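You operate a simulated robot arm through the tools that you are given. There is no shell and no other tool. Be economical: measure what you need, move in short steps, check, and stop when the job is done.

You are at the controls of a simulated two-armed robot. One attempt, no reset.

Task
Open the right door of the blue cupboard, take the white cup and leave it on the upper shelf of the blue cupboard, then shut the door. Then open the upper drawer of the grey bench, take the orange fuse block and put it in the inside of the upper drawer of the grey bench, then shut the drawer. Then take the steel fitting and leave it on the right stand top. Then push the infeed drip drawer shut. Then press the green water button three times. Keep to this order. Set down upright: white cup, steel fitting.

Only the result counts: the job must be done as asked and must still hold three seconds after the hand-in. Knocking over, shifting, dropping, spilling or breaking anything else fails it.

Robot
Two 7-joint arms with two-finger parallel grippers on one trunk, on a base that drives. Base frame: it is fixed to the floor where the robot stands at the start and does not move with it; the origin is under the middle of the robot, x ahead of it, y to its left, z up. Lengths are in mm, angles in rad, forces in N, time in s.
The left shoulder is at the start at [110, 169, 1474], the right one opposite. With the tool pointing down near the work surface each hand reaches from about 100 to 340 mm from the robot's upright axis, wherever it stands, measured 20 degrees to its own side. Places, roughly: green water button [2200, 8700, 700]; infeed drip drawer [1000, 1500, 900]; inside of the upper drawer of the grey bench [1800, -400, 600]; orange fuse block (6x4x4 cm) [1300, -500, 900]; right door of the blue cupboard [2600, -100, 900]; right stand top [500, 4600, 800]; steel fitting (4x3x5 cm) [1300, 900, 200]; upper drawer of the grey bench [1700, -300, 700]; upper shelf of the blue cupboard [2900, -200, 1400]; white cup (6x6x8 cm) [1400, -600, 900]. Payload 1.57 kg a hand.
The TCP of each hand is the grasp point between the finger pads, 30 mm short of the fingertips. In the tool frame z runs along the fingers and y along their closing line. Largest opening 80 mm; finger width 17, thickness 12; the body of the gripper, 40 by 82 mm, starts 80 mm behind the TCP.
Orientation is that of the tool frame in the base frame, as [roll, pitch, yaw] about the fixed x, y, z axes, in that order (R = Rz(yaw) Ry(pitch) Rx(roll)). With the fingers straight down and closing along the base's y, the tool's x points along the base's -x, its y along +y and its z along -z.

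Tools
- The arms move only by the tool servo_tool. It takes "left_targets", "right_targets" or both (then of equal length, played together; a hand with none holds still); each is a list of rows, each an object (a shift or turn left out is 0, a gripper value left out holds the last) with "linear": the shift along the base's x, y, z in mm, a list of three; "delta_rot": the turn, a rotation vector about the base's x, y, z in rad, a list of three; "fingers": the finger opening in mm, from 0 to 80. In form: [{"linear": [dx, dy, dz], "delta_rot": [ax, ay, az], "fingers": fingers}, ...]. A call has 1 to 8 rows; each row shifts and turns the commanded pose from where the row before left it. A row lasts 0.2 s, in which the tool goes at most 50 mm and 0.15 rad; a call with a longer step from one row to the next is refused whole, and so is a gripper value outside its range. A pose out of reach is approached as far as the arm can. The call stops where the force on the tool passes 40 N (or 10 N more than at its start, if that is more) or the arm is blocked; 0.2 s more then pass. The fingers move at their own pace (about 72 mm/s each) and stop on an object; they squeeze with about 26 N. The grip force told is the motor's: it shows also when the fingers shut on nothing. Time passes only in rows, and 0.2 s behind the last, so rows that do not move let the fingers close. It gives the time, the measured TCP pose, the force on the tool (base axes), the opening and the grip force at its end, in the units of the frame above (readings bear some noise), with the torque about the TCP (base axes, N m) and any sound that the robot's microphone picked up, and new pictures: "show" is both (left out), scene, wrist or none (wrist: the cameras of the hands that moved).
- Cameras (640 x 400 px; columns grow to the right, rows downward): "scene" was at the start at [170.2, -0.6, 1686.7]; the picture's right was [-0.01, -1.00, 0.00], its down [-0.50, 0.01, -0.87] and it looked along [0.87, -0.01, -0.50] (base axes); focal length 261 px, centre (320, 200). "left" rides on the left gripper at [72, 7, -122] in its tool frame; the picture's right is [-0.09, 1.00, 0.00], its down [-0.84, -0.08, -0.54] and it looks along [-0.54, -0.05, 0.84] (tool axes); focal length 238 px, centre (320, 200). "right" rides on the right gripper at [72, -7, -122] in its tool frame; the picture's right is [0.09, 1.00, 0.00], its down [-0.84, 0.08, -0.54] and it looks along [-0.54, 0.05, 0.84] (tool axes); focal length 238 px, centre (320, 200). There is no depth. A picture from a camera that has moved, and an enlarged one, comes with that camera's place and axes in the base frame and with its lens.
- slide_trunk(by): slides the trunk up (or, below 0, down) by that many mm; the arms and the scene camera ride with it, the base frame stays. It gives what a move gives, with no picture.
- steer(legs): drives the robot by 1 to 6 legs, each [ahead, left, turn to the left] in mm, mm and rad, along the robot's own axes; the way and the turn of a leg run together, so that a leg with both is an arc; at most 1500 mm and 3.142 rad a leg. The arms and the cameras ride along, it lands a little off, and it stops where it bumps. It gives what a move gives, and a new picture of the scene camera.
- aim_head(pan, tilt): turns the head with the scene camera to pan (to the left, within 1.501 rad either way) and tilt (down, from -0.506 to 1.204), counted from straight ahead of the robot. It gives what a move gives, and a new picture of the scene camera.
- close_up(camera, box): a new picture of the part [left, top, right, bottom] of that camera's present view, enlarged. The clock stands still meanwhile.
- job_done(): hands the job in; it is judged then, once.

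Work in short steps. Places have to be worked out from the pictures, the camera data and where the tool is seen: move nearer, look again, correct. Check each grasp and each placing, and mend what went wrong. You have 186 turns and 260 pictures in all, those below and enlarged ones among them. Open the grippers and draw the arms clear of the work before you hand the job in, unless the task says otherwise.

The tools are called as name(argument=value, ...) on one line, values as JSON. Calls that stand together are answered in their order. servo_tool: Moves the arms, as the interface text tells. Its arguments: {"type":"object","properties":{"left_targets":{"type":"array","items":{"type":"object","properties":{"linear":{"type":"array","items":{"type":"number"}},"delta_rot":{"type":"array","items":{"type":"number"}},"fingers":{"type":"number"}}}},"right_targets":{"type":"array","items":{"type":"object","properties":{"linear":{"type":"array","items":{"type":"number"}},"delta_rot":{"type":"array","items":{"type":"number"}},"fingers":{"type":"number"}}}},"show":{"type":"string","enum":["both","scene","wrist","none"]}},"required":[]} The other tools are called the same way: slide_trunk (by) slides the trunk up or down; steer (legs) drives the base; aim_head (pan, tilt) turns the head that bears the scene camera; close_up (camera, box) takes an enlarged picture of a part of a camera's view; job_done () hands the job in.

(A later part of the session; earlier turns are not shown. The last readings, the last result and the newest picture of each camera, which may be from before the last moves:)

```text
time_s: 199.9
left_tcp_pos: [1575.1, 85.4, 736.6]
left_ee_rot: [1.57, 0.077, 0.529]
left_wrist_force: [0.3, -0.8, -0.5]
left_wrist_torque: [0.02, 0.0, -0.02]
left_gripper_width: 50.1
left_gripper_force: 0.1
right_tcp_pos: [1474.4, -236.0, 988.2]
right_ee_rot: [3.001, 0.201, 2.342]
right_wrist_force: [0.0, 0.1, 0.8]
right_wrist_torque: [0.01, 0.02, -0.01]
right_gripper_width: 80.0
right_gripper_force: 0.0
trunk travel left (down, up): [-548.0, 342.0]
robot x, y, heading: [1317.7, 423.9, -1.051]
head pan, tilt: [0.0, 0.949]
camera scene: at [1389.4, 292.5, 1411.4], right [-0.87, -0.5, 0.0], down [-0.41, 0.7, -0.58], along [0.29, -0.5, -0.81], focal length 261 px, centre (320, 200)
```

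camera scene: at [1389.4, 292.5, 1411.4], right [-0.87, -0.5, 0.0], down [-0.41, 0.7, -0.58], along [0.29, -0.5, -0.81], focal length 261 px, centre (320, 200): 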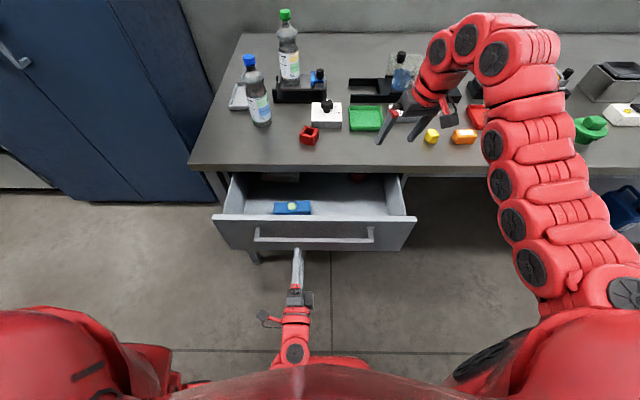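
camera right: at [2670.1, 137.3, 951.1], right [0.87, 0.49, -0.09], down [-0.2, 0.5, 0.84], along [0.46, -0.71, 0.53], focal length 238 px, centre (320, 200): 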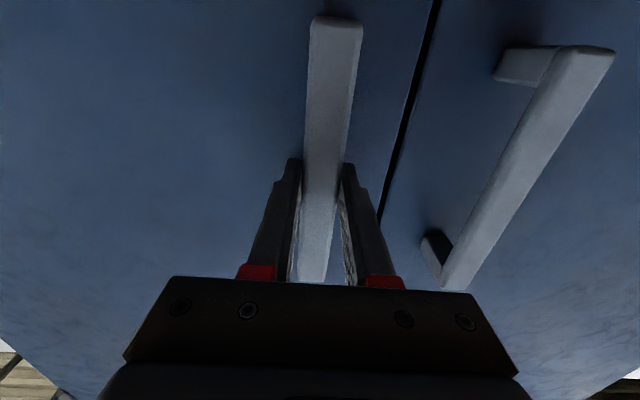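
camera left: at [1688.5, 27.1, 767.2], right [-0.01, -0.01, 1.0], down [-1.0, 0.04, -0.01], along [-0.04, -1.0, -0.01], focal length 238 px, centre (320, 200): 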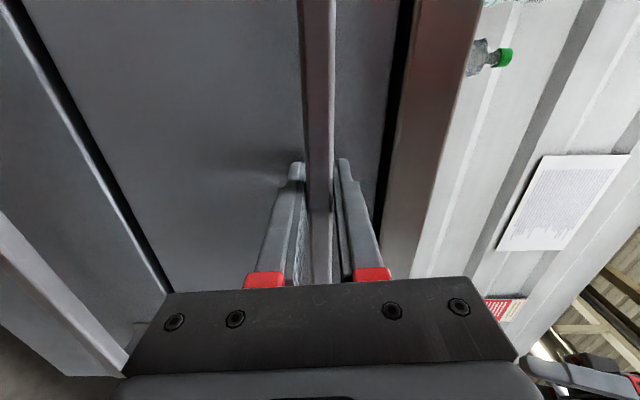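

Left hand clear. Fuse block is at about (1317, -457). I slide right 245 mm and tilt/extend the right hand toward it.

steer(legs=[[0, -245, 0]])

servo_tool(right_targets=[{"linear": [9, -16, 0], "delta_rot": [-0.095, -0.055, 0]}, {"linear": [9, -16, 0], "delta_rot": [-0.095, -0.055, 0]}, {"linear": [9, -16, 0], "delta_rot": [-0.095, -0.055, 0]}, {"linear": [9, -16, 0], "delta_rot": [-0.095, -0.055, 0]}, {"linear": [9, -16, 0], "delta_rot": [-0.095, -0.055, 0]}, {}], show="both")

```text
time_s: 201.8
left_tcp_pos: [1358.2, -39.4, 736.3]
left_ee_rot: [1.572, 0.077, 0.528]
left_wrist_force: [-0.3, -0.7, -0.2]
left_wrist_torque: [0.03, -0.02, 0.02]
left_gripper_width: 50.0
left_gripper_force: 0.1
right_tcp_pos: [1256.0, -362.0, 987.3]
right_ee_rot: [2.998, 0.201, 2.339]
right_wrist_force: [0.7, -0.9, -0.2]
right_wrist_torque: [0.02, -0.01, -0.03]
right_gripper_width: 80.0
right_gripper_force: 0.1
trunk travel left (down, up): [-548.0, 342.0]
robot x, y, heading: [1095.1, 299.8, -1.046]
head pan, tilt: [0.0, 0.949]
camera scene: at [1171.2, 166.0, 1411.4], right [-0.86, -0.5, 0.0], down [-0.41, 0.7, -0.58], along [0.29, -0.5, -0.81], focal length 261 px, centre (320, 200)
```

scene: 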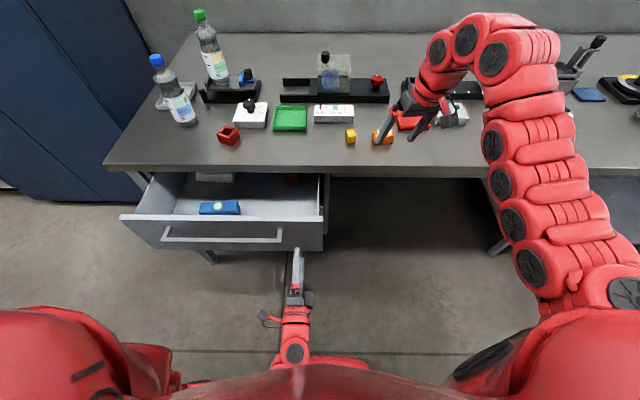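

```text
time_s: 203.2
left_tcp_pos: [1357.4, -39.4, 736.5]
left_ee_rot: [1.57, 0.077, 0.53]
left_wrist_force: [0.0, 0.0, -0.1]
left_wrist_torque: [-0.01, 0.05, 0.03]
left_gripper_width: 50.0
left_gripper_force: 0.0
right_tcp_pos: [1310.5, -455.2, 997.8]
right_ee_rot: [-3.111, 0.729, 2.422]
right_wrist_force: [0.2, -0.2, 0.2]
right_wrist_torque: [0.03, -0.02, -0.01]
right_gripper_width: 80.5
right_gripper_force: 0.0
right hand out of reach, approached as far as the arm can: row 2
trunk travel left (down, up): [-548.0, 342.0]
robot x, y, heading: [1095.9, 299.0, -1.045]
head pan, tilt: [0.0, 0.949]
camera scene: at [1171.8, 166.5, 1411.5], right [-0.86, -0.5, 0.0], down [-0.41, 0.7, -0.58], along [0.29, -0.5, -0.81], focal length 261 px, centre (320, 200)
camera right: at [1204.9, -368.8, 1040.7], right [0.62, 0.78, -0.08], down [0.26, -0.1, 0.96], along [0.74, -0.62, -0.27], focal length 238 px, centre (320, 200)
```

scene: 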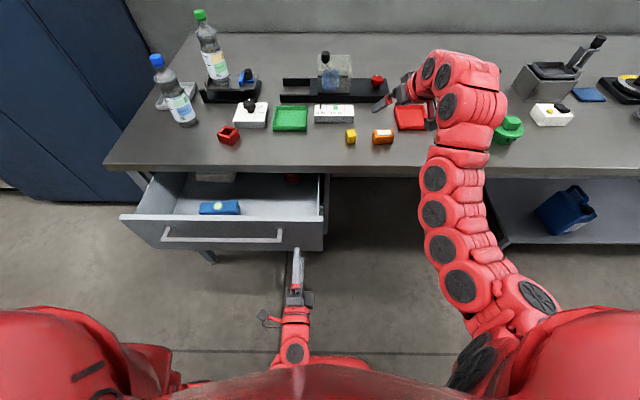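
right: 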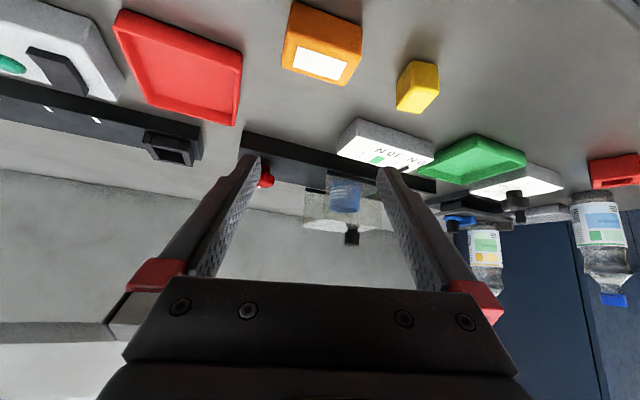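

The block's top is at about z 875, centre ≈ (1321, -480). I square the hand yaw (−0.33 rad) over the block and look closer.

servo_tool(right_targets=[{"linear": [2, -5, 0], "delta_rot": [0, 0, -0.11]}, {"linear": [2, -5, 0], "delta_rot": [0, 0, -0.11]}, {"linear": [2, -5, -10], "delta_rot": [0, 0, -0.11]}, {"linear": [2, -5, -15]}, {}], show="wrist")

close_up(camera="scene", box=[320, 90, 480, 190])

```text
time_s: 204.4
left_tcp_pos: [1358.1, -39.9, 736.5]
left_ee_rot: [1.572, 0.078, 0.529]
left_wrist_force: [0.0, -0.4, 0.4]
left_wrist_torque: [0.0, 0.0, 0.01]
left_gripper_width: 50.1
left_gripper_force: 0.0
right_tcp_pos: [1317.4, -474.9, 972.9]
right_ee_rot: [-3.112, 0.727, 2.091]
right_wrist_force: [-0.5, -0.2, 0.2]
right_wrist_torque: [0.01, -0.03, 0.01]
right_gripper_width: 80.2
right_gripper_force: 0.0
trunk travel left (down, up): [-548.0, 342.0]
robot x, y, heading: [1096.8, 297.8, -1.048]
head pan, tilt: [0.0, 0.949]
camera right: at [1246.5, -359.9, 1015.1], right [0.84, 0.54, -0.08], down [0.21, -0.18, 0.96], along [0.5, -0.82, -0.27], focal length 238 px, centre (320, 200)
```

right: 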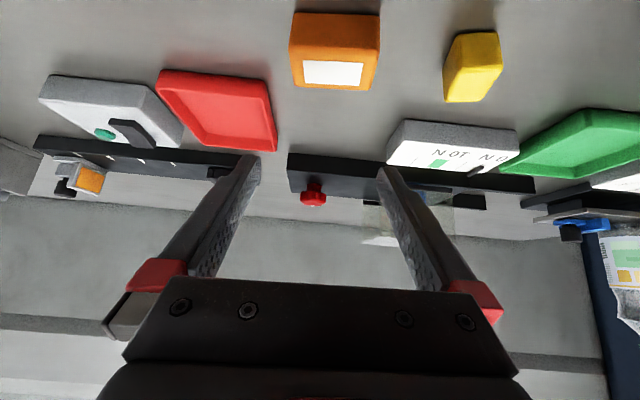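

```text
4.00 times, centred on (400, 140) of scene
camera zoom: at [1172.1, 166.8, 1411.5], right [-0.86, -0.5, 0.0], down [-0.41, 0.7, -0.58], along [0.29, -0.5, -0.81], focal length 1042 px, centre (0, 440)
```

zoom: 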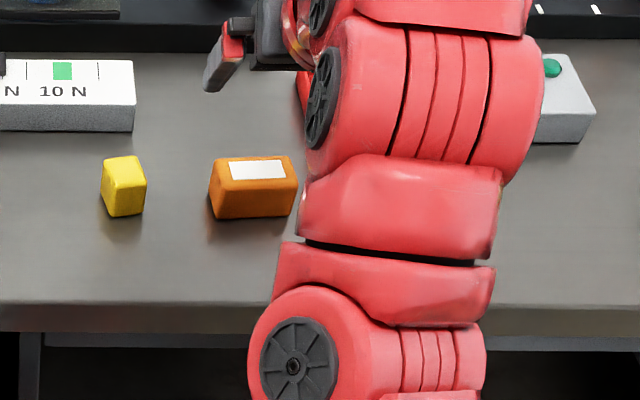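

The block's long side runs left–right, aligned with the fingers; top ≈ z 887, centre ≈ (1317, -472). I descend to z ≈ 884.

servo_tool(right_targets=[{"linear": [-1, 2, -30]}, {"linear": [-1, 2, -30]}, {"linear": [-1, 2, -20]}, {}], show="wrist")

```text
time_s: 205.4
left_tcp_pos: [1357.6, -39.8, 737.8]
left_ee_rot: [1.571, 0.077, 0.528]
left_wrist_force: [-1.0, 0.1, 0.3]
left_wrist_torque: [-0.03, -0.02, -0.03]
left_gripper_width: 49.9
left_gripper_force: 0.0
right_tcp_pos: [1314.3, -469.8, 892.0]
right_ee_rot: [-3.111, 0.731, 2.091]
right_wrist_force: [0.7, 0.0, -0.5]
right_wrist_torque: [0.01, 0.0, 0.01]
right_gripper_width: 79.9
right_gripper_force: 0.1
trunk travel left (down, up): [-548.0, 342.0]
robot x, y, heading: [1094.1, 296.8, -1.042]
head pan, tilt: [0.0, 0.949]
camera right: at [1244.0, -354.6, 935.4], right [0.84, 0.54, -0.08], down [0.21, -0.18, 0.96], along [0.5, -0.82, -0.27], focal length 238 px, centre (320, 200)
```

right: 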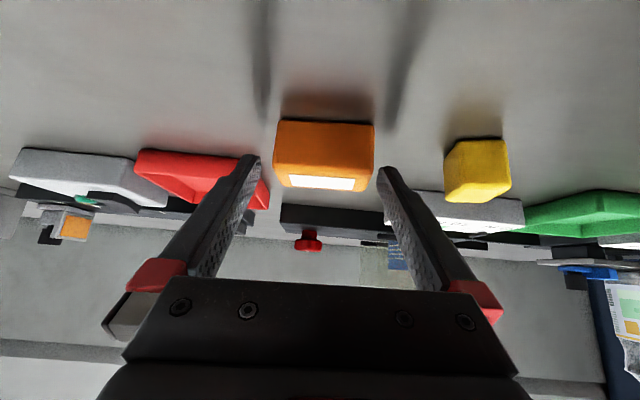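

Block is centred between the fingers, ~10 mm further on. Move forward 10, down 13, then close.

servo_tool(right_targets=[{"linear": [5, -9, -7]}, {"linear": [0, 0, -6]}, {"fingers": 45}, {"fingers": 40}, {}, {}], show="wrist")

```text
time_s: 206.8
left_tcp_pos: [1357.9, -39.7, 736.5]
left_ee_rot: [1.57, 0.077, 0.529]
left_wrist_force: [-0.4, -0.6, -0.5]
left_wrist_torque: [-0.02, 0.05, -0.02]
left_gripper_width: 50.3
left_gripper_force: 0.1
right_tcp_pos: [1319.9, -479.5, 878.4]
right_ee_rot: [-3.112, 0.728, 2.091]
right_wrist_force: [0.5, -0.1, 2.1]
right_wrist_torque: [0.06, -0.11, -0.01]
right_gripper_width: 59.5
right_gripper_force: 25.8
trunk travel left (down, up): [-548.0, 342.0]
robot x, y, heading: [1094.8, 296.3, -1.042]
head pan, tilt: [0.0, 0.949]
camera right: at [1249.6, -363.0, 921.6], right [0.84, 0.54, -0.08], down [0.21, -0.18, 0.96], along [0.5, -0.82, -0.27], focal length 238 px, centre (320, 200)
```

right: 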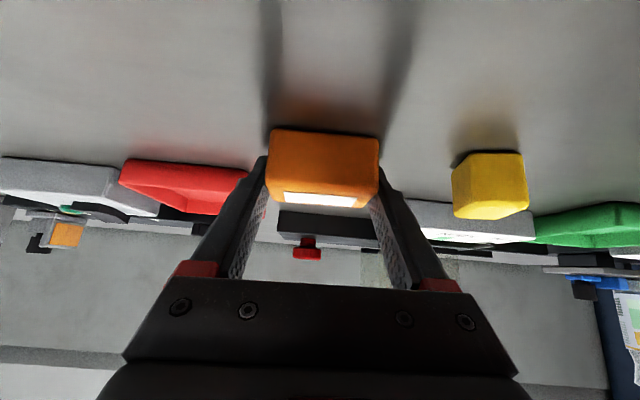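

Block gripped (59.5 mm). I lift it, then drive left so it is in front of the open drawer.

servo_tool(right_targets=[{"linear": [0, 0, 30]}, {"linear": [0, 0, 30]}, {"linear": [0, 0, 30]}, {"linear": [0, 0, 25]}, {}], show="none")

steer(legs=[[-20, 0, 0], [0, 340, 0]])

```text
time_s: 208.0
left_tcp_pos: [1358.9, -40.5, 737.3]
left_ee_rot: [1.57, 0.076, 0.528]
left_wrist_force: [-0.8, -0.1, -0.5]
left_wrist_torque: [-0.02, 0.02, 0.0]
left_gripper_width: 50.0
left_gripper_force: 0.1
right_tcp_pos: [1320.0, -480.0, 992.1]
right_ee_rot: [-3.114, 0.729, 2.09]
right_wrist_force: [0.0, -1.1, -0.7]
right_wrist_torque: [0.03, 0.01, 0.02]
right_gripper_width: 59.7
right_gripper_force: 26.5
trunk travel left (down, up): [-548.0, 342.0]
robot x, y, heading: [1094.5, 295.9, -1.042]
head pan, tilt: [0.0, 0.949]
```

```text
time_s: 210.6
left_tcp_pos: [1644.9, 151.0, 736.7]
left_ee_rot: [1.571, 0.078, 0.536]
left_wrist_force: [0.2, 0.4, 0.3]
left_wrist_torque: [0.0, -0.01, 0.01]
left_gripper_width: 50.0
left_gripper_force: 0.2
right_tcp_pos: [1608.8, -289.2, 992.6]
right_ee_rot: [-3.111, 0.729, 2.097]
right_wrist_force: [0.8, 1.0, -0.7]
right_wrist_torque: [-0.03, 0.01, -0.04]
right_gripper_width: 59.5
right_gripper_force: 25.8
trunk travel left (down, up): [-548.0, 342.0]
robot x, y, heading: [1379.6, 485.3, -1.041]
head pan, tilt: [0.0, 0.949]
camera scene: at [1457.2, 356.3, 1411.4], right [-0.86, -0.51, 0.0], down [-0.41, 0.7, -0.58], along [0.29, -0.5, -0.81], focal length 261 px, centre (320, 200)
```

scene: 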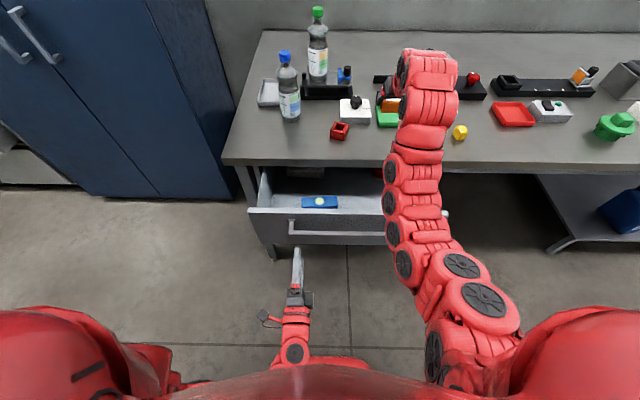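

Right hand is at R≈1194 above the bench; I draw it back over the open drawer while straightening the tool downward.

servo_tool(right_targets=[{"linear": [-9.8, 17.4, -5], "delta_rot": [0.069, 0.04, 0]}, {"linear": [-9.8, 17.4, -5], "delta_rot": [0.069, 0.04, 0]}, {"linear": [-9.8, 17.4, -5], "delta_rot": [0.069, 0.04, 0]}, {"linear": [-9.8, 17.4, -5], "delta_rot": [0.069, 0.04, 0]}, {"linear": [-9.8, 17.4, -10], "delta_rot": [0.069, 0.04, 0]}, {"linear": [-9.8, 17.4, -10], "delta_rot": [0.069, 0.04, 0]}, {"linear": [-9.8, 17.4, -10], "delta_rot": [0.069, 0.04, 0]}, {"linear": [-9.8, 17.4, -10], "delta_rot": [0.069, 0.04, 0]}], show="both")

```text
time_s: 212.4
left_tcp_pos: [1645.5, 148.5, 737.0]
left_ee_rot: [1.571, 0.08, 0.533]
left_wrist_force: [0.8, 0.1, -0.1]
left_wrist_torque: [0.0, -0.02, 0.03]
left_gripper_width: 49.9
left_gripper_force: 0.0
right_tcp_pos: [1562.1, -203.8, 957.3]
right_ee_rot: [-3.112, 0.091, 2.095]
right_wrist_force: [-0.5, -0.7, -0.8]
right_wrist_torque: [0.0, 0.01, -0.01]
right_gripper_width: 59.3
right_gripper_force: 26.2
right hand out of reach, approached as far as the arm can: row 4, 5, 8
trunk travel left (down, up): [-548.0, 342.0]
robot x, y, heading: [1381.8, 487.3, -1.042]
head pan, tilt: [0.0, 0.949]
camera scene: at [1457.7, 354.7, 1411.2], right [-0.86, -0.51, 0.0], down [-0.41, 0.7, -0.58], along [0.29, -0.5, -0.81], focal length 261 px, centre (320, 200)
camera right: at [1517.4, -133.8, 1072.4], right [0.82, 0.57, -0.04], down [0.47, -0.63, 0.61], along [0.33, -0.52, -0.79], focal length 238 px, centre (320, 200)
```

scene: 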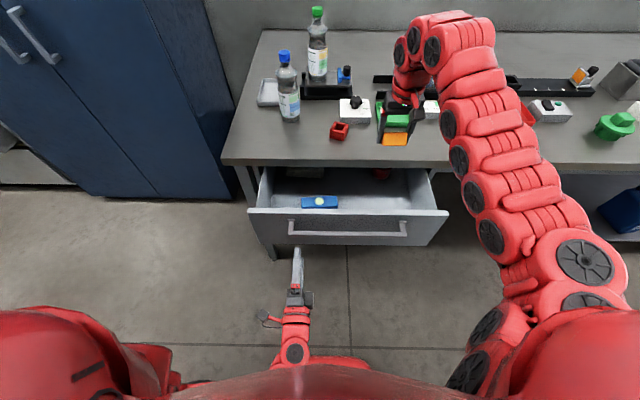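
right: 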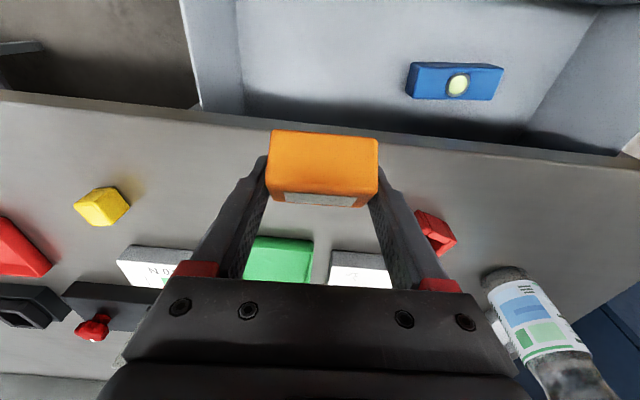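

The hand needs another ~65 mm back, beyond its inner limit here. I shift the base left and rotate right 0.27 rad, which brings the hand over the drawer opening.

steer(legs=[[0, 181, 0], [0, 0, -0.27]])

close_up(camera="right", box=[0, 0, 640, 400])

```text
time_s: 214.8
left_tcp_pos: [1695.2, 179.6, 736.7]
left_ee_rot: [1.571, 0.078, 0.26]
left_wrist_force: [-0.2, -0.5, -0.5]
left_wrist_torque: [0.0, -0.01, 0.02]
left_gripper_width: 50.1
left_gripper_force: 0.1
right_tcp_pos: [1520.1, -137.0, 957.3]
right_ee_rot: [-3.113, 0.09, 1.823]
right_wrist_force: [-0.2, 0.5, -0.9]
right_wrist_torque: [-0.01, -0.04, 0.01]
right_gripper_width: 59.3
right_gripper_force: 26.4
trunk travel left (down, up): [-548.0, 342.0]
robot x, y, heading: [1529.0, 579.0, -1.314]
head pan, tilt: [0.0, 0.949]
camera scene: at [1569.1, 428.8, 1411.4], right [-0.97, -0.25, 0.0], down [-0.21, 0.79, -0.58], along [0.15, -0.56, -0.81], focal length 261 px, centre (320, 200)
```

scene: 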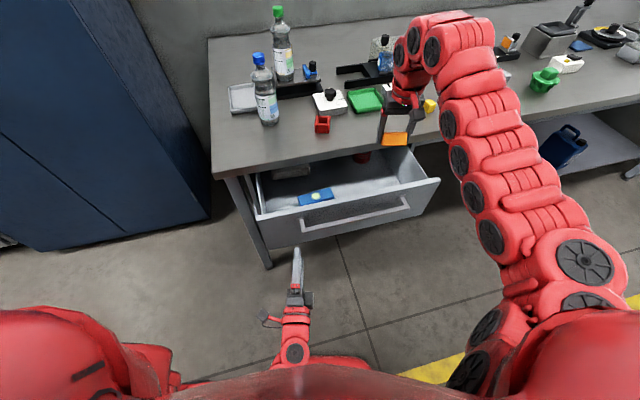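

```text
1.00 times, centred on (320, 200) of right (not enlarged: the box is as wide or as high as the picture)
camera zoom: at [1495.4, -58.0, 1072.8], right [0.94, 0.33, -0.04], down [0.28, -0.74, 0.61], along [0.18, -0.59, -0.79], focal length 238 px, centre (320, 200)
```

zoom: 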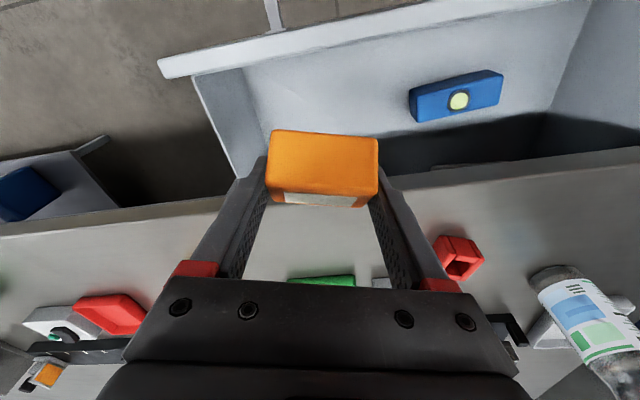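

Projected straight down, the block lands inside the drawer, to the right of the blue item, with ~60 mm margins. I lower the trunk 240 mm.

slide_trunk(by=-240)

close_up(camera="right", box=[0, 0, 640, 400])

```text
time_s: 217.3
left_tcp_pos: [1695.2, 181.1, 496.5]
left_ee_rot: [1.57, 0.077, 0.262]
left_wrist_force: [0.5, -0.1, -0.9]
left_wrist_torque: [-0.02, 0.01, 0.0]
left_gripper_width: 50.1
left_gripper_force: 0.1
right_tcp_pos: [1520.2, -136.8, 719.3]
right_ee_rot: [-3.114, 0.091, 1.822]
right_wrist_force: [0.4, 0.2, -1.3]
right_wrist_torque: [0.0, -0.02, -0.01]
right_gripper_width: 59.5
right_gripper_force: 25.3
trunk travel left (down, up): [-308.0, 582.0]
robot x, y, heading: [1532.0, 579.2, -1.31]
head pan, tilt: [0.0, 0.949]
```

```text
1.00 times, centred on (320, 200) of right (not enlarged: the box is as wide or as high as the picture)
camera zoom: at [1495.7, -57.9, 833.0], right [0.94, 0.33, -0.04], down [0.28, -0.74, 0.61], along [0.18, -0.59, -0.79], focal length 238 px, centre (320, 200)
```

zoom: 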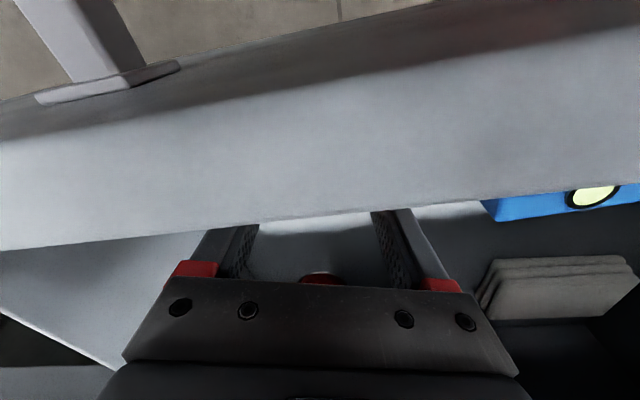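

The camera on the hand hovers just above the drawer front panel, so I rotate the hand −90° about vertical to bring the camera inside the drawer opening before lowering further.

servo_tool(right_targets=[{"linear": [1, -2, 0], "delta_rot": [0, 0, -0.143]}, {"linear": [1, -2, 0], "delta_rot": [0, 0, -0.143]}, {"linear": [1, -2, 0], "delta_rot": [0, 0, -0.143]}, {"linear": [1, -2, 0], "delta_rot": [0, 0, -0.143]}, {"linear": [0, 0, 0], "delta_rot": [0, 0, -0.143]}, {"linear": [0, 0, 0], "delta_rot": [0, 0, -0.143]}, {"linear": [0, 0, 0], "delta_rot": [0, 0, -0.143]}, {"linear": [0, 0, 0], "delta_rot": [0, 0, -0.143]}], show="both")

```text
time_s: 219.1
left_tcp_pos: [1693.9, 180.3, 496.8]
left_ee_rot: [1.572, 0.078, 0.259]
left_wrist_force: [1.0, -0.3, 0.1]
left_wrist_torque: [0.02, 0.05, -0.01]
left_gripper_width: 50.0
left_gripper_force: 0.1
right_tcp_pos: [1524.4, -144.7, 718.0]
right_ee_rot: [-3.113, 0.092, 0.677]
right_wrist_force: [-0.5, -0.8, -0.6]
right_wrist_torque: [0.0, 0.04, -0.01]
right_gripper_width: 59.5
right_gripper_force: 26.0
trunk travel left (down, up): [-308.0, 582.0]
robot x, y, heading: [1529.7, 574.1, -1.314]
head pan, tilt: [0.0, 0.949]
camera scene: at [1569.6, 428.9, 1171.4], right [-0.97, -0.25, 0.0], down [-0.21, 0.79, -0.58], along [0.15, -0.56, -0.81], focal length 261 px, centre (320, 200)
camera right: at [1586.3, -90.6, 832.4], right [0.69, -0.72, -0.04], down [-0.55, -0.56, 0.61], along [-0.46, -0.4, -0.79], focal length 238 px, centre (320, 200)
```

scene: 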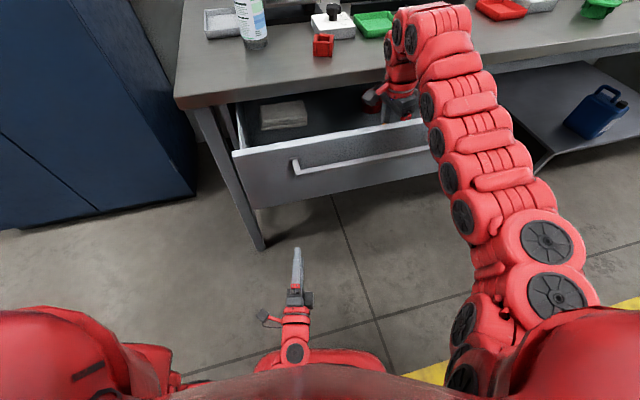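
right: 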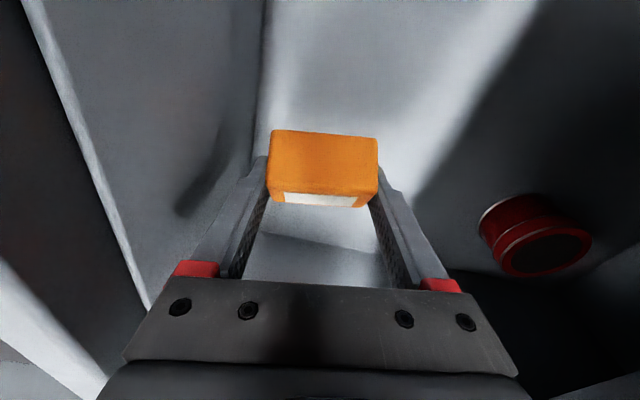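

The camera is inside the opening now. I lower the block in small steps watching force.

servo_tool(right_targets=[{"linear": [0, 0, -10]}, {"linear": [0, 0, -10]}, {"linear": [0, 0, -8]}, {}], show="wrist")

```text
time_s: 220.1
left_tcp_pos: [1694.9, 180.4, 497.0]
left_ee_rot: [1.572, 0.077, 0.261]
left_wrist_force: [-0.6, 0.4, -1.0]
left_wrist_torque: [0.03, -0.03, -0.02]
left_gripper_width: 50.2
left_gripper_force: 0.0
right_tcp_pos: [1524.1, -144.2, 690.6]
right_ee_rot: [-3.112, 0.091, 0.679]
right_wrist_force: [-0.3, 0.4, -0.1]
right_wrist_torque: [-0.02, -0.02, 0.03]
right_gripper_width: 59.3
right_gripper_force: 26.2
trunk travel left (down, up): [-308.0, 582.0]
robot x, y, heading: [1530.2, 575.0, -1.314]
head pan, tilt: [0.0, 0.949]
camera right: at [1584.9, -90.3, 804.4], right [0.69, -0.72, -0.04], down [-0.55, -0.56, 0.61], along [-0.46, -0.41, -0.79], focal length 238 px, centre (320, 200)
```

right: 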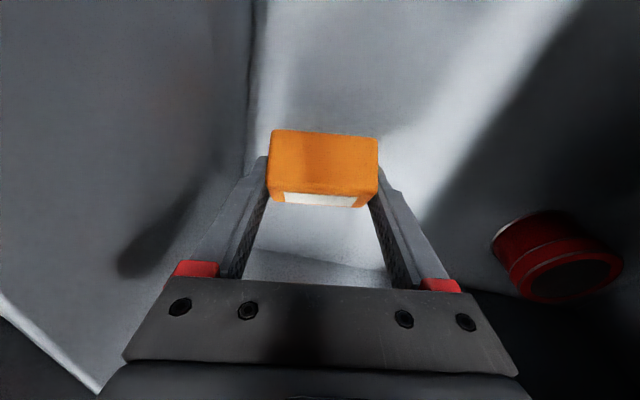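

No contact yet; lower further.

servo_tool(right_targets=[{"linear": [0, 0, -8]}, {"linear": [0, 0, -8]}, {"linear": [0, 0, -8]}, {"linear": [0, 0, -6]}, {}], show="wrist")

```text
time_s: 221.3
left_tcp_pos: [1695.0, 181.6, 496.9]
left_ee_rot: [1.571, 0.075, 0.261]
left_wrist_force: [-0.3, 0.4, 0.1]
left_wrist_torque: [-0.01, 0.0, 0.0]
left_gripper_width: 49.9
left_gripper_force: 0.1
right_tcp_pos: [1523.7, -144.6, 660.9]
right_ee_rot: [-3.116, 0.094, 0.679]
right_wrist_force: [1.7, -1.3, 3.0]
right_wrist_torque: [-0.18, -0.09, -0.01]
right_gripper_width: 59.4
right_gripper_force: 26.1
trunk travel left (down, up): [-308.0, 582.0]
robot x, y, heading: [1531.5, 577.2, -1.316]
head pan, tilt: [0.0, 0.949]
camera right: at [1585.2, -90.6, 775.3], right [0.69, -0.72, -0.04], down [-0.55, -0.56, 0.61], along [-0.46, -0.41, -0.79], focal length 238 px, centre (320, 200)
```

right: 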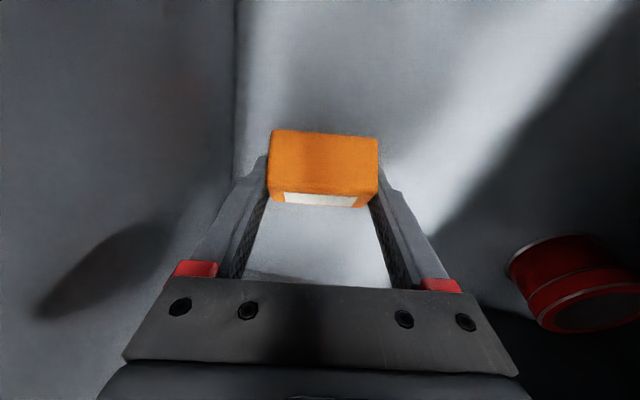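

Slight contact (3 N): the block touches the drawer floor. I release and lift out.

servo_tool(right_targets=[{"fingers": 66}, {"fingers": 76}, {}, {"linear": [0, 0, 15]}, {"linear": [0, 0, 25]}, {"linear": [0, 0, 25]}], show="wrist")

```text
time_s: 222.7
left_tcp_pos: [1695.9, 180.9, 496.4]
left_ee_rot: [1.571, 0.077, 0.261]
left_wrist_force: [0.1, 0.0, -0.8]
left_wrist_torque: [0.01, 0.01, 0.01]
left_gripper_width: 50.0
left_gripper_force: 0.1
right_tcp_pos: [1523.2, -147.4, 725.3]
right_ee_rot: [-3.112, 0.089, 0.677]
right_wrist_force: [-1.0, -1.4, -0.4]
right_wrist_torque: [-0.02, 0.02, 0.02]
right_gripper_width: 76.2
right_gripper_force: 0.0
trunk travel left (down, up): [-308.0, 582.0]
robot x, y, heading: [1526.4, 575.5, -1.313]
head pan, tilt: [0.0, 0.949]
camera right: at [1585.2, -92.7, 840.2], right [0.69, -0.72, -0.04], down [-0.55, -0.57, 0.61], along [-0.46, -0.4, -0.79], focal length 238 px, centre (320, 200)
```

right: 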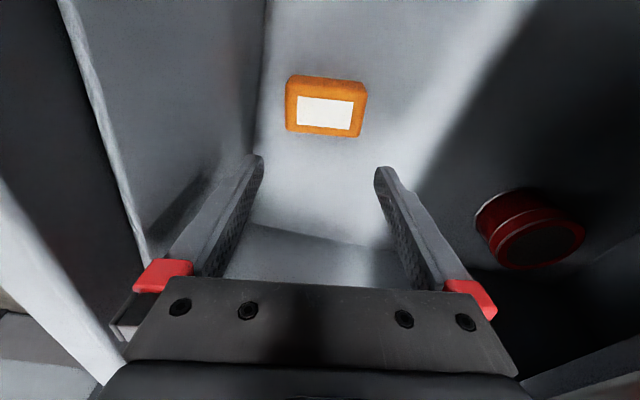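

The fuse block lies in the drawer. I raise the trunk, square the robot again and return to the pose from which I pulled the drawer, to push it shut with the left hand.

slide_trunk(by=240)

steer(legs=[[0, 0, 0.265], [0, -257, 0], [20, 0, 0]])

```text
time_s: 225.2
left_tcp_pos: [1694.4, 179.0, 737.1]
left_ee_rot: [1.57, 0.075, 0.26]
left_wrist_force: [0.5, 0.0, 0.6]
left_wrist_torque: [0.05, -0.03, -0.01]
left_gripper_width: 50.1
left_gripper_force: 0.1
right_tcp_pos: [1524.4, -146.7, 964.6]
right_ee_rot: [-3.112, 0.091, 0.678]
right_wrist_force: [-0.1, 0.7, 0.6]
right_wrist_torque: [0.01, 0.02, -0.04]
right_gripper_width: 76.0
right_gripper_force: 0.1
trunk travel left (down, up): [-548.0, 342.0]
robot x, y, heading: [1531.9, 573.6, -1.317]
head pan, tilt: [0.0, 0.949]
```

```text
time_s: 228.3
left_tcp_pos: [1577.6, 90.6, 736.9]
left_ee_rot: [1.57, 0.078, 0.523]
left_wrist_force: [0.0, 0.4, -0.3]
left_wrist_torque: [-0.05, -0.01, 0.0]
left_gripper_width: 49.9
left_gripper_force: 0.1
right_tcp_pos: [1498.1, -269.2, 965.3]
right_ee_rot: [-3.112, 0.09, 0.941]
right_wrist_force: [-0.8, 0.0, 0.1]
right_wrist_torque: [0.01, 0.0, 0.02]
right_gripper_width: 75.9
right_gripper_force: 0.0
trunk travel left (down, up): [-548.0, 342.0]
robot x, y, heading: [1317.3, 430.5, -1.046]
head pan, tilt: [0.0, 0.949]
camera scene: at [1392.5, 298.5, 1411.4], right [-0.87, -0.5, 0.0], down [-0.4, 0.71, -0.58], along [0.29, -0.5, -0.81], focal length 261 px, centre (320, 200)
```

scene: 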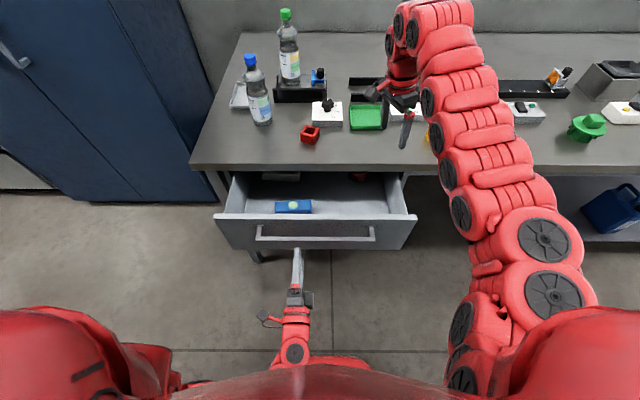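

Back at the same pose. I raise 30, go forward ~62 mm to the bar and grip it.

servo_tool(left_targets=[{"linear": [0, 0, 30]}, {"linear": [9, -19, 0]}, {"linear": [9, -19, 0]}, {"linear": [9, -18, 0]}, {"fingers": 0}, {}, {}], show="wrist")

```text
time_s: 229.9
left_tcp_pos: [1604.8, 36.0, 765.9]
left_ee_rot: [1.571, 0.077, 0.525]
left_wrist_force: [1.3, -1.2, -2.5]
left_wrist_torque: [0.32, -0.5, -0.59]
left_gripper_width: 15.1
left_gripper_force: 31.1
right_tcp_pos: [1497.9, -269.9, 964.5]
right_ee_rot: [-3.113, 0.092, 0.941]
right_wrist_force: [0.6, 0.2, 0.5]
right_wrist_torque: [0.02, -0.01, -0.03]
right_gripper_width: 75.9
right_gripper_force: 0.0
trunk travel left (down, up): [-548.0, 342.0]
robot x, y, heading: [1313.1, 433.6, -1.05]
head pan, tilt: [0.0, 0.949]
camera left: at [1607.1, 178.1, 767.3], right [-0.01, -0.01, 1.0], down [-1.0, 0.05, -0.01], along [-0.05, -1.0, -0.01], focal length 238 px, centre (320, 200)
```

left: 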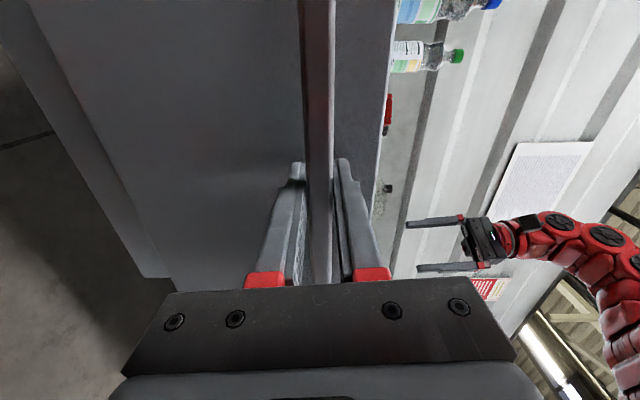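

Gripped. I push the drawer in with the arm along the bench normal (~168 mm, reverse of the pull).

servo_tool(left_targets=[{"linear": [11.5, -21, 0]}, {"linear": [12.2, -21.8, 0]}, {"linear": [12.2, -21.8, 0]}, {"linear": [12.2, -21.8, 0]}, {"linear": [12.2, -21.8, 0]}, {"linear": [12.2, -21.8, 0]}, {"linear": [9, -16, 0]}, {"linear": [5, -9, 0]}], show="scene")

```text
time_s: 231.7
left_tcp_pos: [1688.2, -115.3, 767.6]
left_ee_rot: [1.571, 0.076, 0.521]
left_wrist_force: [-8.7, 19.5, 7.3]
left_wrist_torque: [-0.07, -0.69, 0.91]
left_gripper_width: 15.0
left_gripper_force: 31.4
right_tcp_pos: [1497.2, -268.3, 965.4]
right_ee_rot: [-3.112, 0.091, 0.942]
right_wrist_force: [-0.2, 0.3, -0.4]
right_wrist_torque: [0.01, 0.02, -0.03]
right_gripper_width: 76.0
right_gripper_force: 0.0
trunk travel left (down, up): [-548.0, 342.0]
robot x, y, heading: [1314.9, 429.5, -1.047]
head pan, tilt: [0.0, 0.949]
stopped in row 8 (left hand): the force on the tool passed its limit at 48 N (the readings are from after the stop); the commanded pose is now the measured one
camera scene: at [1391.7, 300.6, 1411.8], right [-0.87, -0.5, 0.0], down [-0.4, 0.7, -0.58], along [0.29, -0.51, -0.81], focal length 261 px, centre (320, 200)
```

scene: 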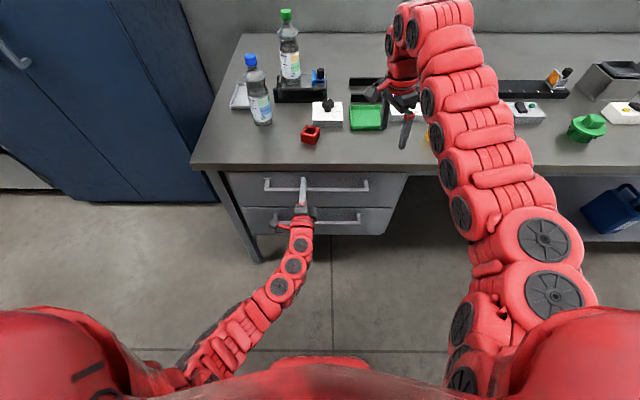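

The drawer is fully in (TCP equals the first grip position). I release and back away.

servo_tool(left_targets=[{"fingers": 50}, {}, {"linear": [-10, 17.5, 0]}, {"linear": [-12, 21, 0]}, {"linear": [-12, 21, 0]}, {"linear": [-12, 21, 0]}, {"linear": [-12, 21, 0]}], show="scene")

close_up(camera="scene", box=[180, 130, 440, 290])

```text
time_s: 233.3
left_tcp_pos: [1632.9, -11.1, 763.8]
left_ee_rot: [1.573, 0.077, 0.522]
left_wrist_force: [-0.2, -0.2, 0.3]
left_wrist_torque: [0.01, 0.02, 0.01]
left_gripper_width: 50.0
left_gripper_force: 0.1
right_tcp_pos: [1498.2, -268.6, 965.0]
right_ee_rot: [-3.11, 0.093, 0.942]
right_wrist_force: [-0.3, 0.0, -0.1]
right_wrist_torque: [-0.01, 0.01, -0.02]
right_gripper_width: 76.2
right_gripper_force: 0.0
trunk travel left (down, up): [-548.0, 342.0]
robot x, y, heading: [1321.1, 429.1, -1.051]
head pan, tilt: [0.0, 0.949]
camera scene: at [1392.1, 299.3, 1411.5], right [-0.87, -0.5, 0.0], down [-0.4, 0.71, -0.58], along [0.29, -0.51, -0.81], focal length 261 px, centre (320, 200)
```

scene: 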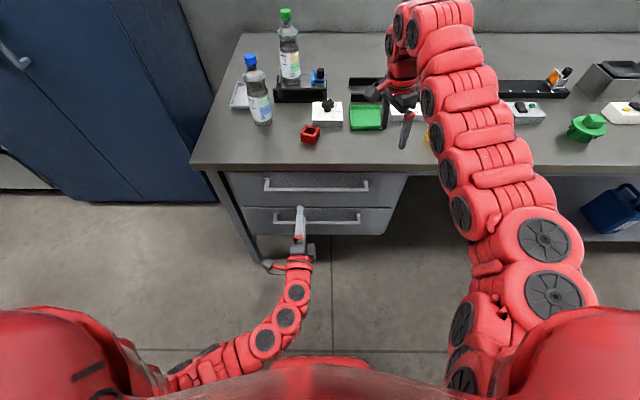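

```text
2.46 times, centred on (310, 210) of scene
camera zoom: at [1392.1, 299.3, 1411.5], right [-0.87, -0.5, 0.0], down [-0.4, 0.71, -0.58], along [0.29, -0.51, -0.81], focal length 641 px, centre (345, 175)
```

zoom: 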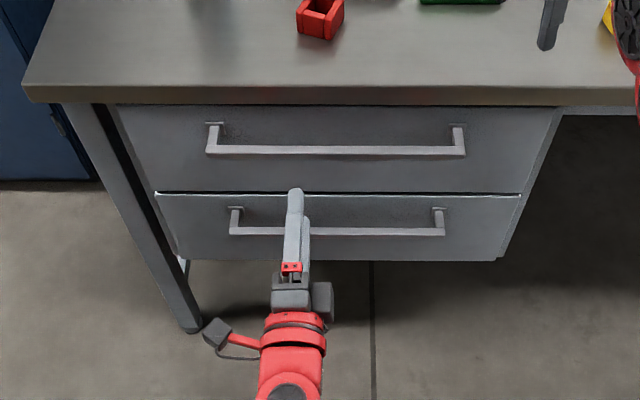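

The drawer is shut with the block inside. Next is the steel fitting on the cart behind: I raise the trunk so the hands clear everything, shift a little and turn around to look at it.

slide_trunk(by=340)

steer(legs=[[120, 0, 0], [0, 0, 1.57], [0, 0, 1.57]])

```text
time_s: 236.7
left_tcp_pos: [1633.0, -13.1, 1104.0]
left_ee_rot: [1.572, 0.077, 0.523]
left_wrist_force: [-1.0, 0.0, -0.4]
left_wrist_torque: [0.0, 0.01, 0.02]
left_gripper_width: 50.3
left_gripper_force: 0.1
right_tcp_pos: [1497.9, -270.1, 1304.7]
right_ee_rot: [-3.112, 0.091, 0.943]
right_wrist_force: [0.4, 0.1, -0.7]
right_wrist_torque: [0.0, 0.06, 0.0]
right_gripper_width: 75.9
right_gripper_force: 0.1
trunk travel left (down, up): [-888.0, 2.0]
robot x, y, heading: [1316.0, 432.1, -1.046]
head pan, tilt: [0.0, 0.949]
```

```text
time_s: 245.6
left_tcp_pos: [1055.8, 764.0, 1103.4]
left_ee_rot: [1.572, 0.077, -2.607]
left_wrist_force: [0.8, 0.1, -0.2]
left_wrist_torque: [-0.04, 0.01, 0.0]
left_gripper_width: 50.0
left_gripper_force: 0.0
right_tcp_pos: [1187.2, 1021.4, 1306.2]
right_ee_rot: [-3.111, 0.089, -2.187]
right_wrist_force: [0.2, 0.7, 1.1]
right_wrist_torque: [0.0, -0.05, -0.02]
right_gripper_width: 75.8
right_gripper_force: 0.1
trunk travel left (down, up): [-888.0, 2.0]
robot x, y, heading: [1378.2, 324.6, 2.105]
head pan, tilt: [0.0, 0.949]
camera scene: at [1299.5, 456.7, 1751.4], right [0.86, 0.51, 0.0], down [0.41, -0.7, -0.58], along [-0.3, 0.5, -0.81], focal length 261 px, centre (320, 200)
```

scene: 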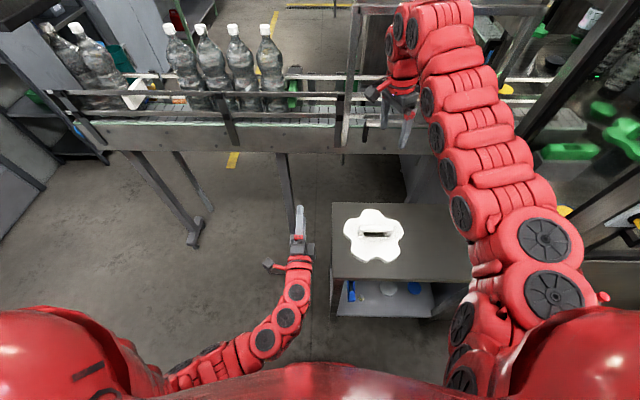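

The cart with its lower shelf is visible. Close-up of the shelf.

close_up(camera="scene", box=[310, 190, 480, 330])

aim_head(pan=-0.3, tilt=1.2)

```text
2.86 times, centred on (395, 260) of scene
camera zoom: at [1299.5, 456.7, 1751.4], right [0.86, 0.51, 0.0], down [0.41, -0.7, -0.58], along [-0.3, 0.5, -0.81], focal length 744 px, centre (106, 29)
```

zoom: 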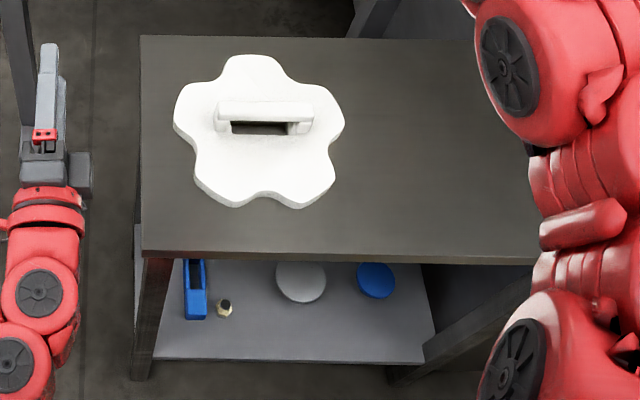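

```text
time_s: 246.4
left_tcp_pos: [1055.5, 763.7, 1104.3]
left_ee_rot: [1.571, 0.078, -2.607]
left_wrist_force: [-0.1, 0.1, -0.1]
left_wrist_torque: [0.0, 0.02, 0.0]
left_gripper_width: 50.1
left_gripper_force: 0.0
right_tcp_pos: [1186.7, 1021.6, 1305.1]
right_ee_rot: [-3.112, 0.091, -2.187]
right_wrist_force: [0.5, -0.2, -0.2]
right_wrist_torque: [0.0, 0.04, 0.02]
right_gripper_width: 75.8
right_gripper_force: 0.0
trunk travel left (down, up): [-888.0, 2.0]
robot x, y, heading: [1379.4, 326.6, 2.103]
head pan, tilt: [-0.3, 1.201]
camera scene: at [1323.3, 448.4, 1735.3], right [0.97, 0.23, 0.0], down [0.22, -0.91, -0.36], along [-0.08, 0.35, -0.93], focal length 261 px, centre (320, 200)
```

scene: 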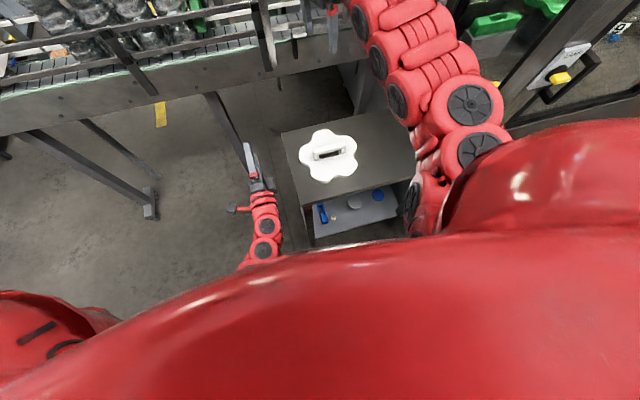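

The fitting is the small brass/steel piece at about (1285, 931), ~90 mm inside the cart's lower shelf edge. I back away from the cart, then bring the right hand back to a straight tool-down pose in front of the cart.

steer(legs=[[-185, 0, 0]])

servo_tool(right_targets=[{"linear": [6, -11, -25], "delta_rot": [0, 0, 0.143]}, {"linear": [6, -11, -25], "delta_rot": [0, 0, 0.143]}, {"linear": [6, -11, -25], "delta_rot": [0, 0, 0.143]}, {"linear": [6, -11, -25], "delta_rot": [0, 0, 0.143]}, {"linear": [6, -11, -25], "delta_rot": [0, 0, 0.143]}, {"linear": [6, -11, -25], "delta_rot": [0, 0, 0.143]}, {"linear": [6, -11, -25], "delta_rot": [0, 0, 0.143]}, {"linear": [6, -11, -25], "delta_rot": [0, 0, 0.143]}], show="scene")

```text
time_s: 247.9
left_tcp_pos: [1148.2, 607.4, 1102.5]
left_ee_rot: [1.572, 0.077, -2.606]
left_wrist_force: [0.7, 1.1, -0.3]
left_wrist_torque: [0.02, 0.01, 0.0]
left_gripper_width: 50.1
left_gripper_force: 0.0
right_tcp_pos: [1280.7, 864.5, 1304.6]
right_ee_rot: [-3.109, 0.088, -2.186]
right_wrist_force: [0.1, 0.6, -0.5]
right_wrist_torque: [0.02, -0.03, 0.01]
right_gripper_width: 75.7
right_gripper_force: 0.1
trunk travel left (down, up): [-888.0, 2.0]
robot x, y, heading: [1470.2, 162.3, 2.1]
head pan, tilt: [-0.3, 1.201]
camera scene: at [1416.1, 292.2, 1734.9], right [0.97, 0.23, 0.0], down [0.22, -0.91, -0.36], along [-0.08, 0.35, -0.93], focal length 261 px, centre (320, 200)
```

scene: 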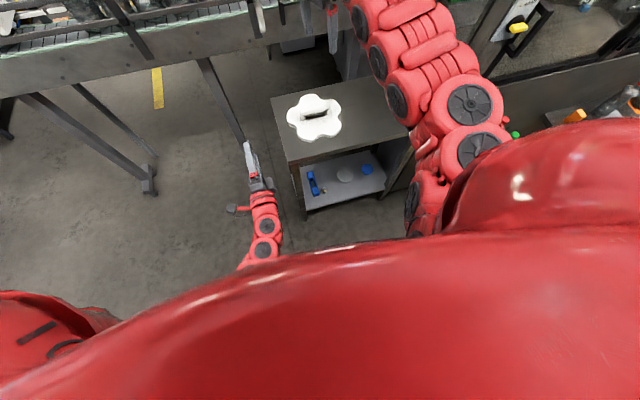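

```text
time_s: 249.7
left_tcp_pos: [1149.8, 605.9, 1103.9]
left_ee_rot: [1.572, 0.077, -2.606]
left_wrist_force: [-0.4, -0.2, -1.0]
left_wrist_torque: [0.0, 0.04, 0.0]
left_gripper_width: 50.0
left_gripper_force: 0.1
right_tcp_pos: [1316.5, 818.6, 1135.7]
right_ee_rot: [3.115, 0.146, -1.191]
right_wrist_force: [-0.4, -0.2, -0.9]
right_wrist_torque: [0.01, 0.0, 0.04]
right_gripper_width: 76.0
right_gripper_force: 0.1
right hand out of reach, approached as far as the arm can: row 4, 5, 6
trunk travel left (down, up): [-888.0, 2.0]
robot x, y, heading: [1469.4, 167.9, 2.108]
head pan, tilt: [-0.3, 1.201]
camera scene: at [1417.7, 289.3, 1735.3], right [0.97, 0.23, 0.0], down [0.22, -0.91, -0.36], along [-0.08, 0.35, -0.93], focal length 261 px, centre (320, 200)
```

scene: 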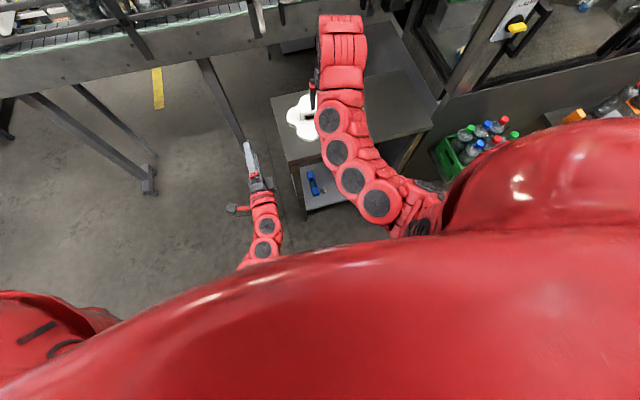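

Hand F ≈ -458; I move back ~60 and further down so it's clear in front of the cart.

servo_tool(right_targets=[{"linear": [8, -14, -35]}, {"linear": [8, -14, -35]}, {"linear": [8, -14, -30]}, {"linear": [8, -14, -20]}, {}], show="none")

```text
time_s: 250.9
left_tcp_pos: [1150.5, 604.9, 1104.4]
left_ee_rot: [1.571, 0.078, -2.605]
left_wrist_force: [0.1, 0.9, -0.6]
left_wrist_torque: [-0.01, 0.0, -0.01]
left_gripper_width: 49.9
left_gripper_force: 0.0
right_tcp_pos: [1345.7, 764.5, 1016.9]
right_ee_rot: [3.115, 0.145, -1.19]
right_wrist_force: [-0.8, -0.1, -0.2]
right_wrist_torque: [-0.02, 0.01, 0.0]
right_gripper_width: 75.9
right_gripper_force: 0.2
trunk travel left (down, up): [-888.0, 2.0]
robot x, y, heading: [1470.7, 168.6, 2.107]
head pan, tilt: [-0.3, 1.201]
```

Clear at F≈-397. Lower the trunk in two steps.

slide_trunk(by=-400)

slide_trunk(by=-320)

close_up(camera="right", box=[0, 0, 640, 400])

```text
time_s: 254.8
left_tcp_pos: [1149.4, 606.7, 703.6]
left_ee_rot: [1.573, 0.076, -2.606]
left_wrist_force: [-0.3, -0.8, -0.3]
left_wrist_torque: [0.0, -0.01, 0.02]
left_gripper_width: 49.8
left_gripper_force: 0.0
right_tcp_pos: [1347.3, 764.7, 617.6]
right_ee_rot: [3.117, 0.147, -1.192]
right_wrist_force: [0.3, -0.4, 0.1]
right_wrist_torque: [0.02, -0.03, -0.01]
right_gripper_width: 75.9
right_gripper_force: 0.0
trunk travel left (down, up): [-488.0, 402.0]
robot x, y, heading: [1470.0, 166.9, 2.107]
head pan, tilt: [-0.3, 1.201]
```

```text
time_s: 257.9
left_tcp_pos: [1148.9, 605.5, 384.0]
left_ee_rot: [1.574, 0.077, -2.605]
left_wrist_force: [0.5, 0.1, 0.4]
left_wrist_torque: [-0.02, -0.03, 0.0]
left_gripper_width: 50.0
left_gripper_force: 0.0
right_tcp_pos: [1347.3, 763.0, 298.3]
right_ee_rot: [3.118, 0.148, -1.191]
right_wrist_force: [-0.1, 0.7, -0.4]
right_wrist_torque: [0.0, -0.02, 0.03]
right_gripper_width: 76.1
right_gripper_force: 0.2
trunk travel left (down, up): [-168.0, 722.0]
robot x, y, heading: [1474.0, 165.9, 2.104]
head pan, tilt: [-0.3, 1.201]
```

```text
1.00 times, centred on (320, 200) of right (not enlarged: the box is as wide or as high as the picture)
camera zoom: at [1388.0, 684.8, 407.4], right [-0.89, -0.46, 0.01], down [-0.34, 0.67, 0.66], along [-0.31, 0.58, -0.75], focal length 238 px, centre (320, 200)
```

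zoom: 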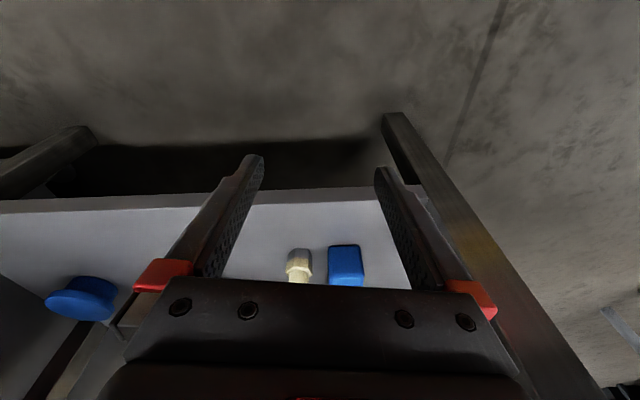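

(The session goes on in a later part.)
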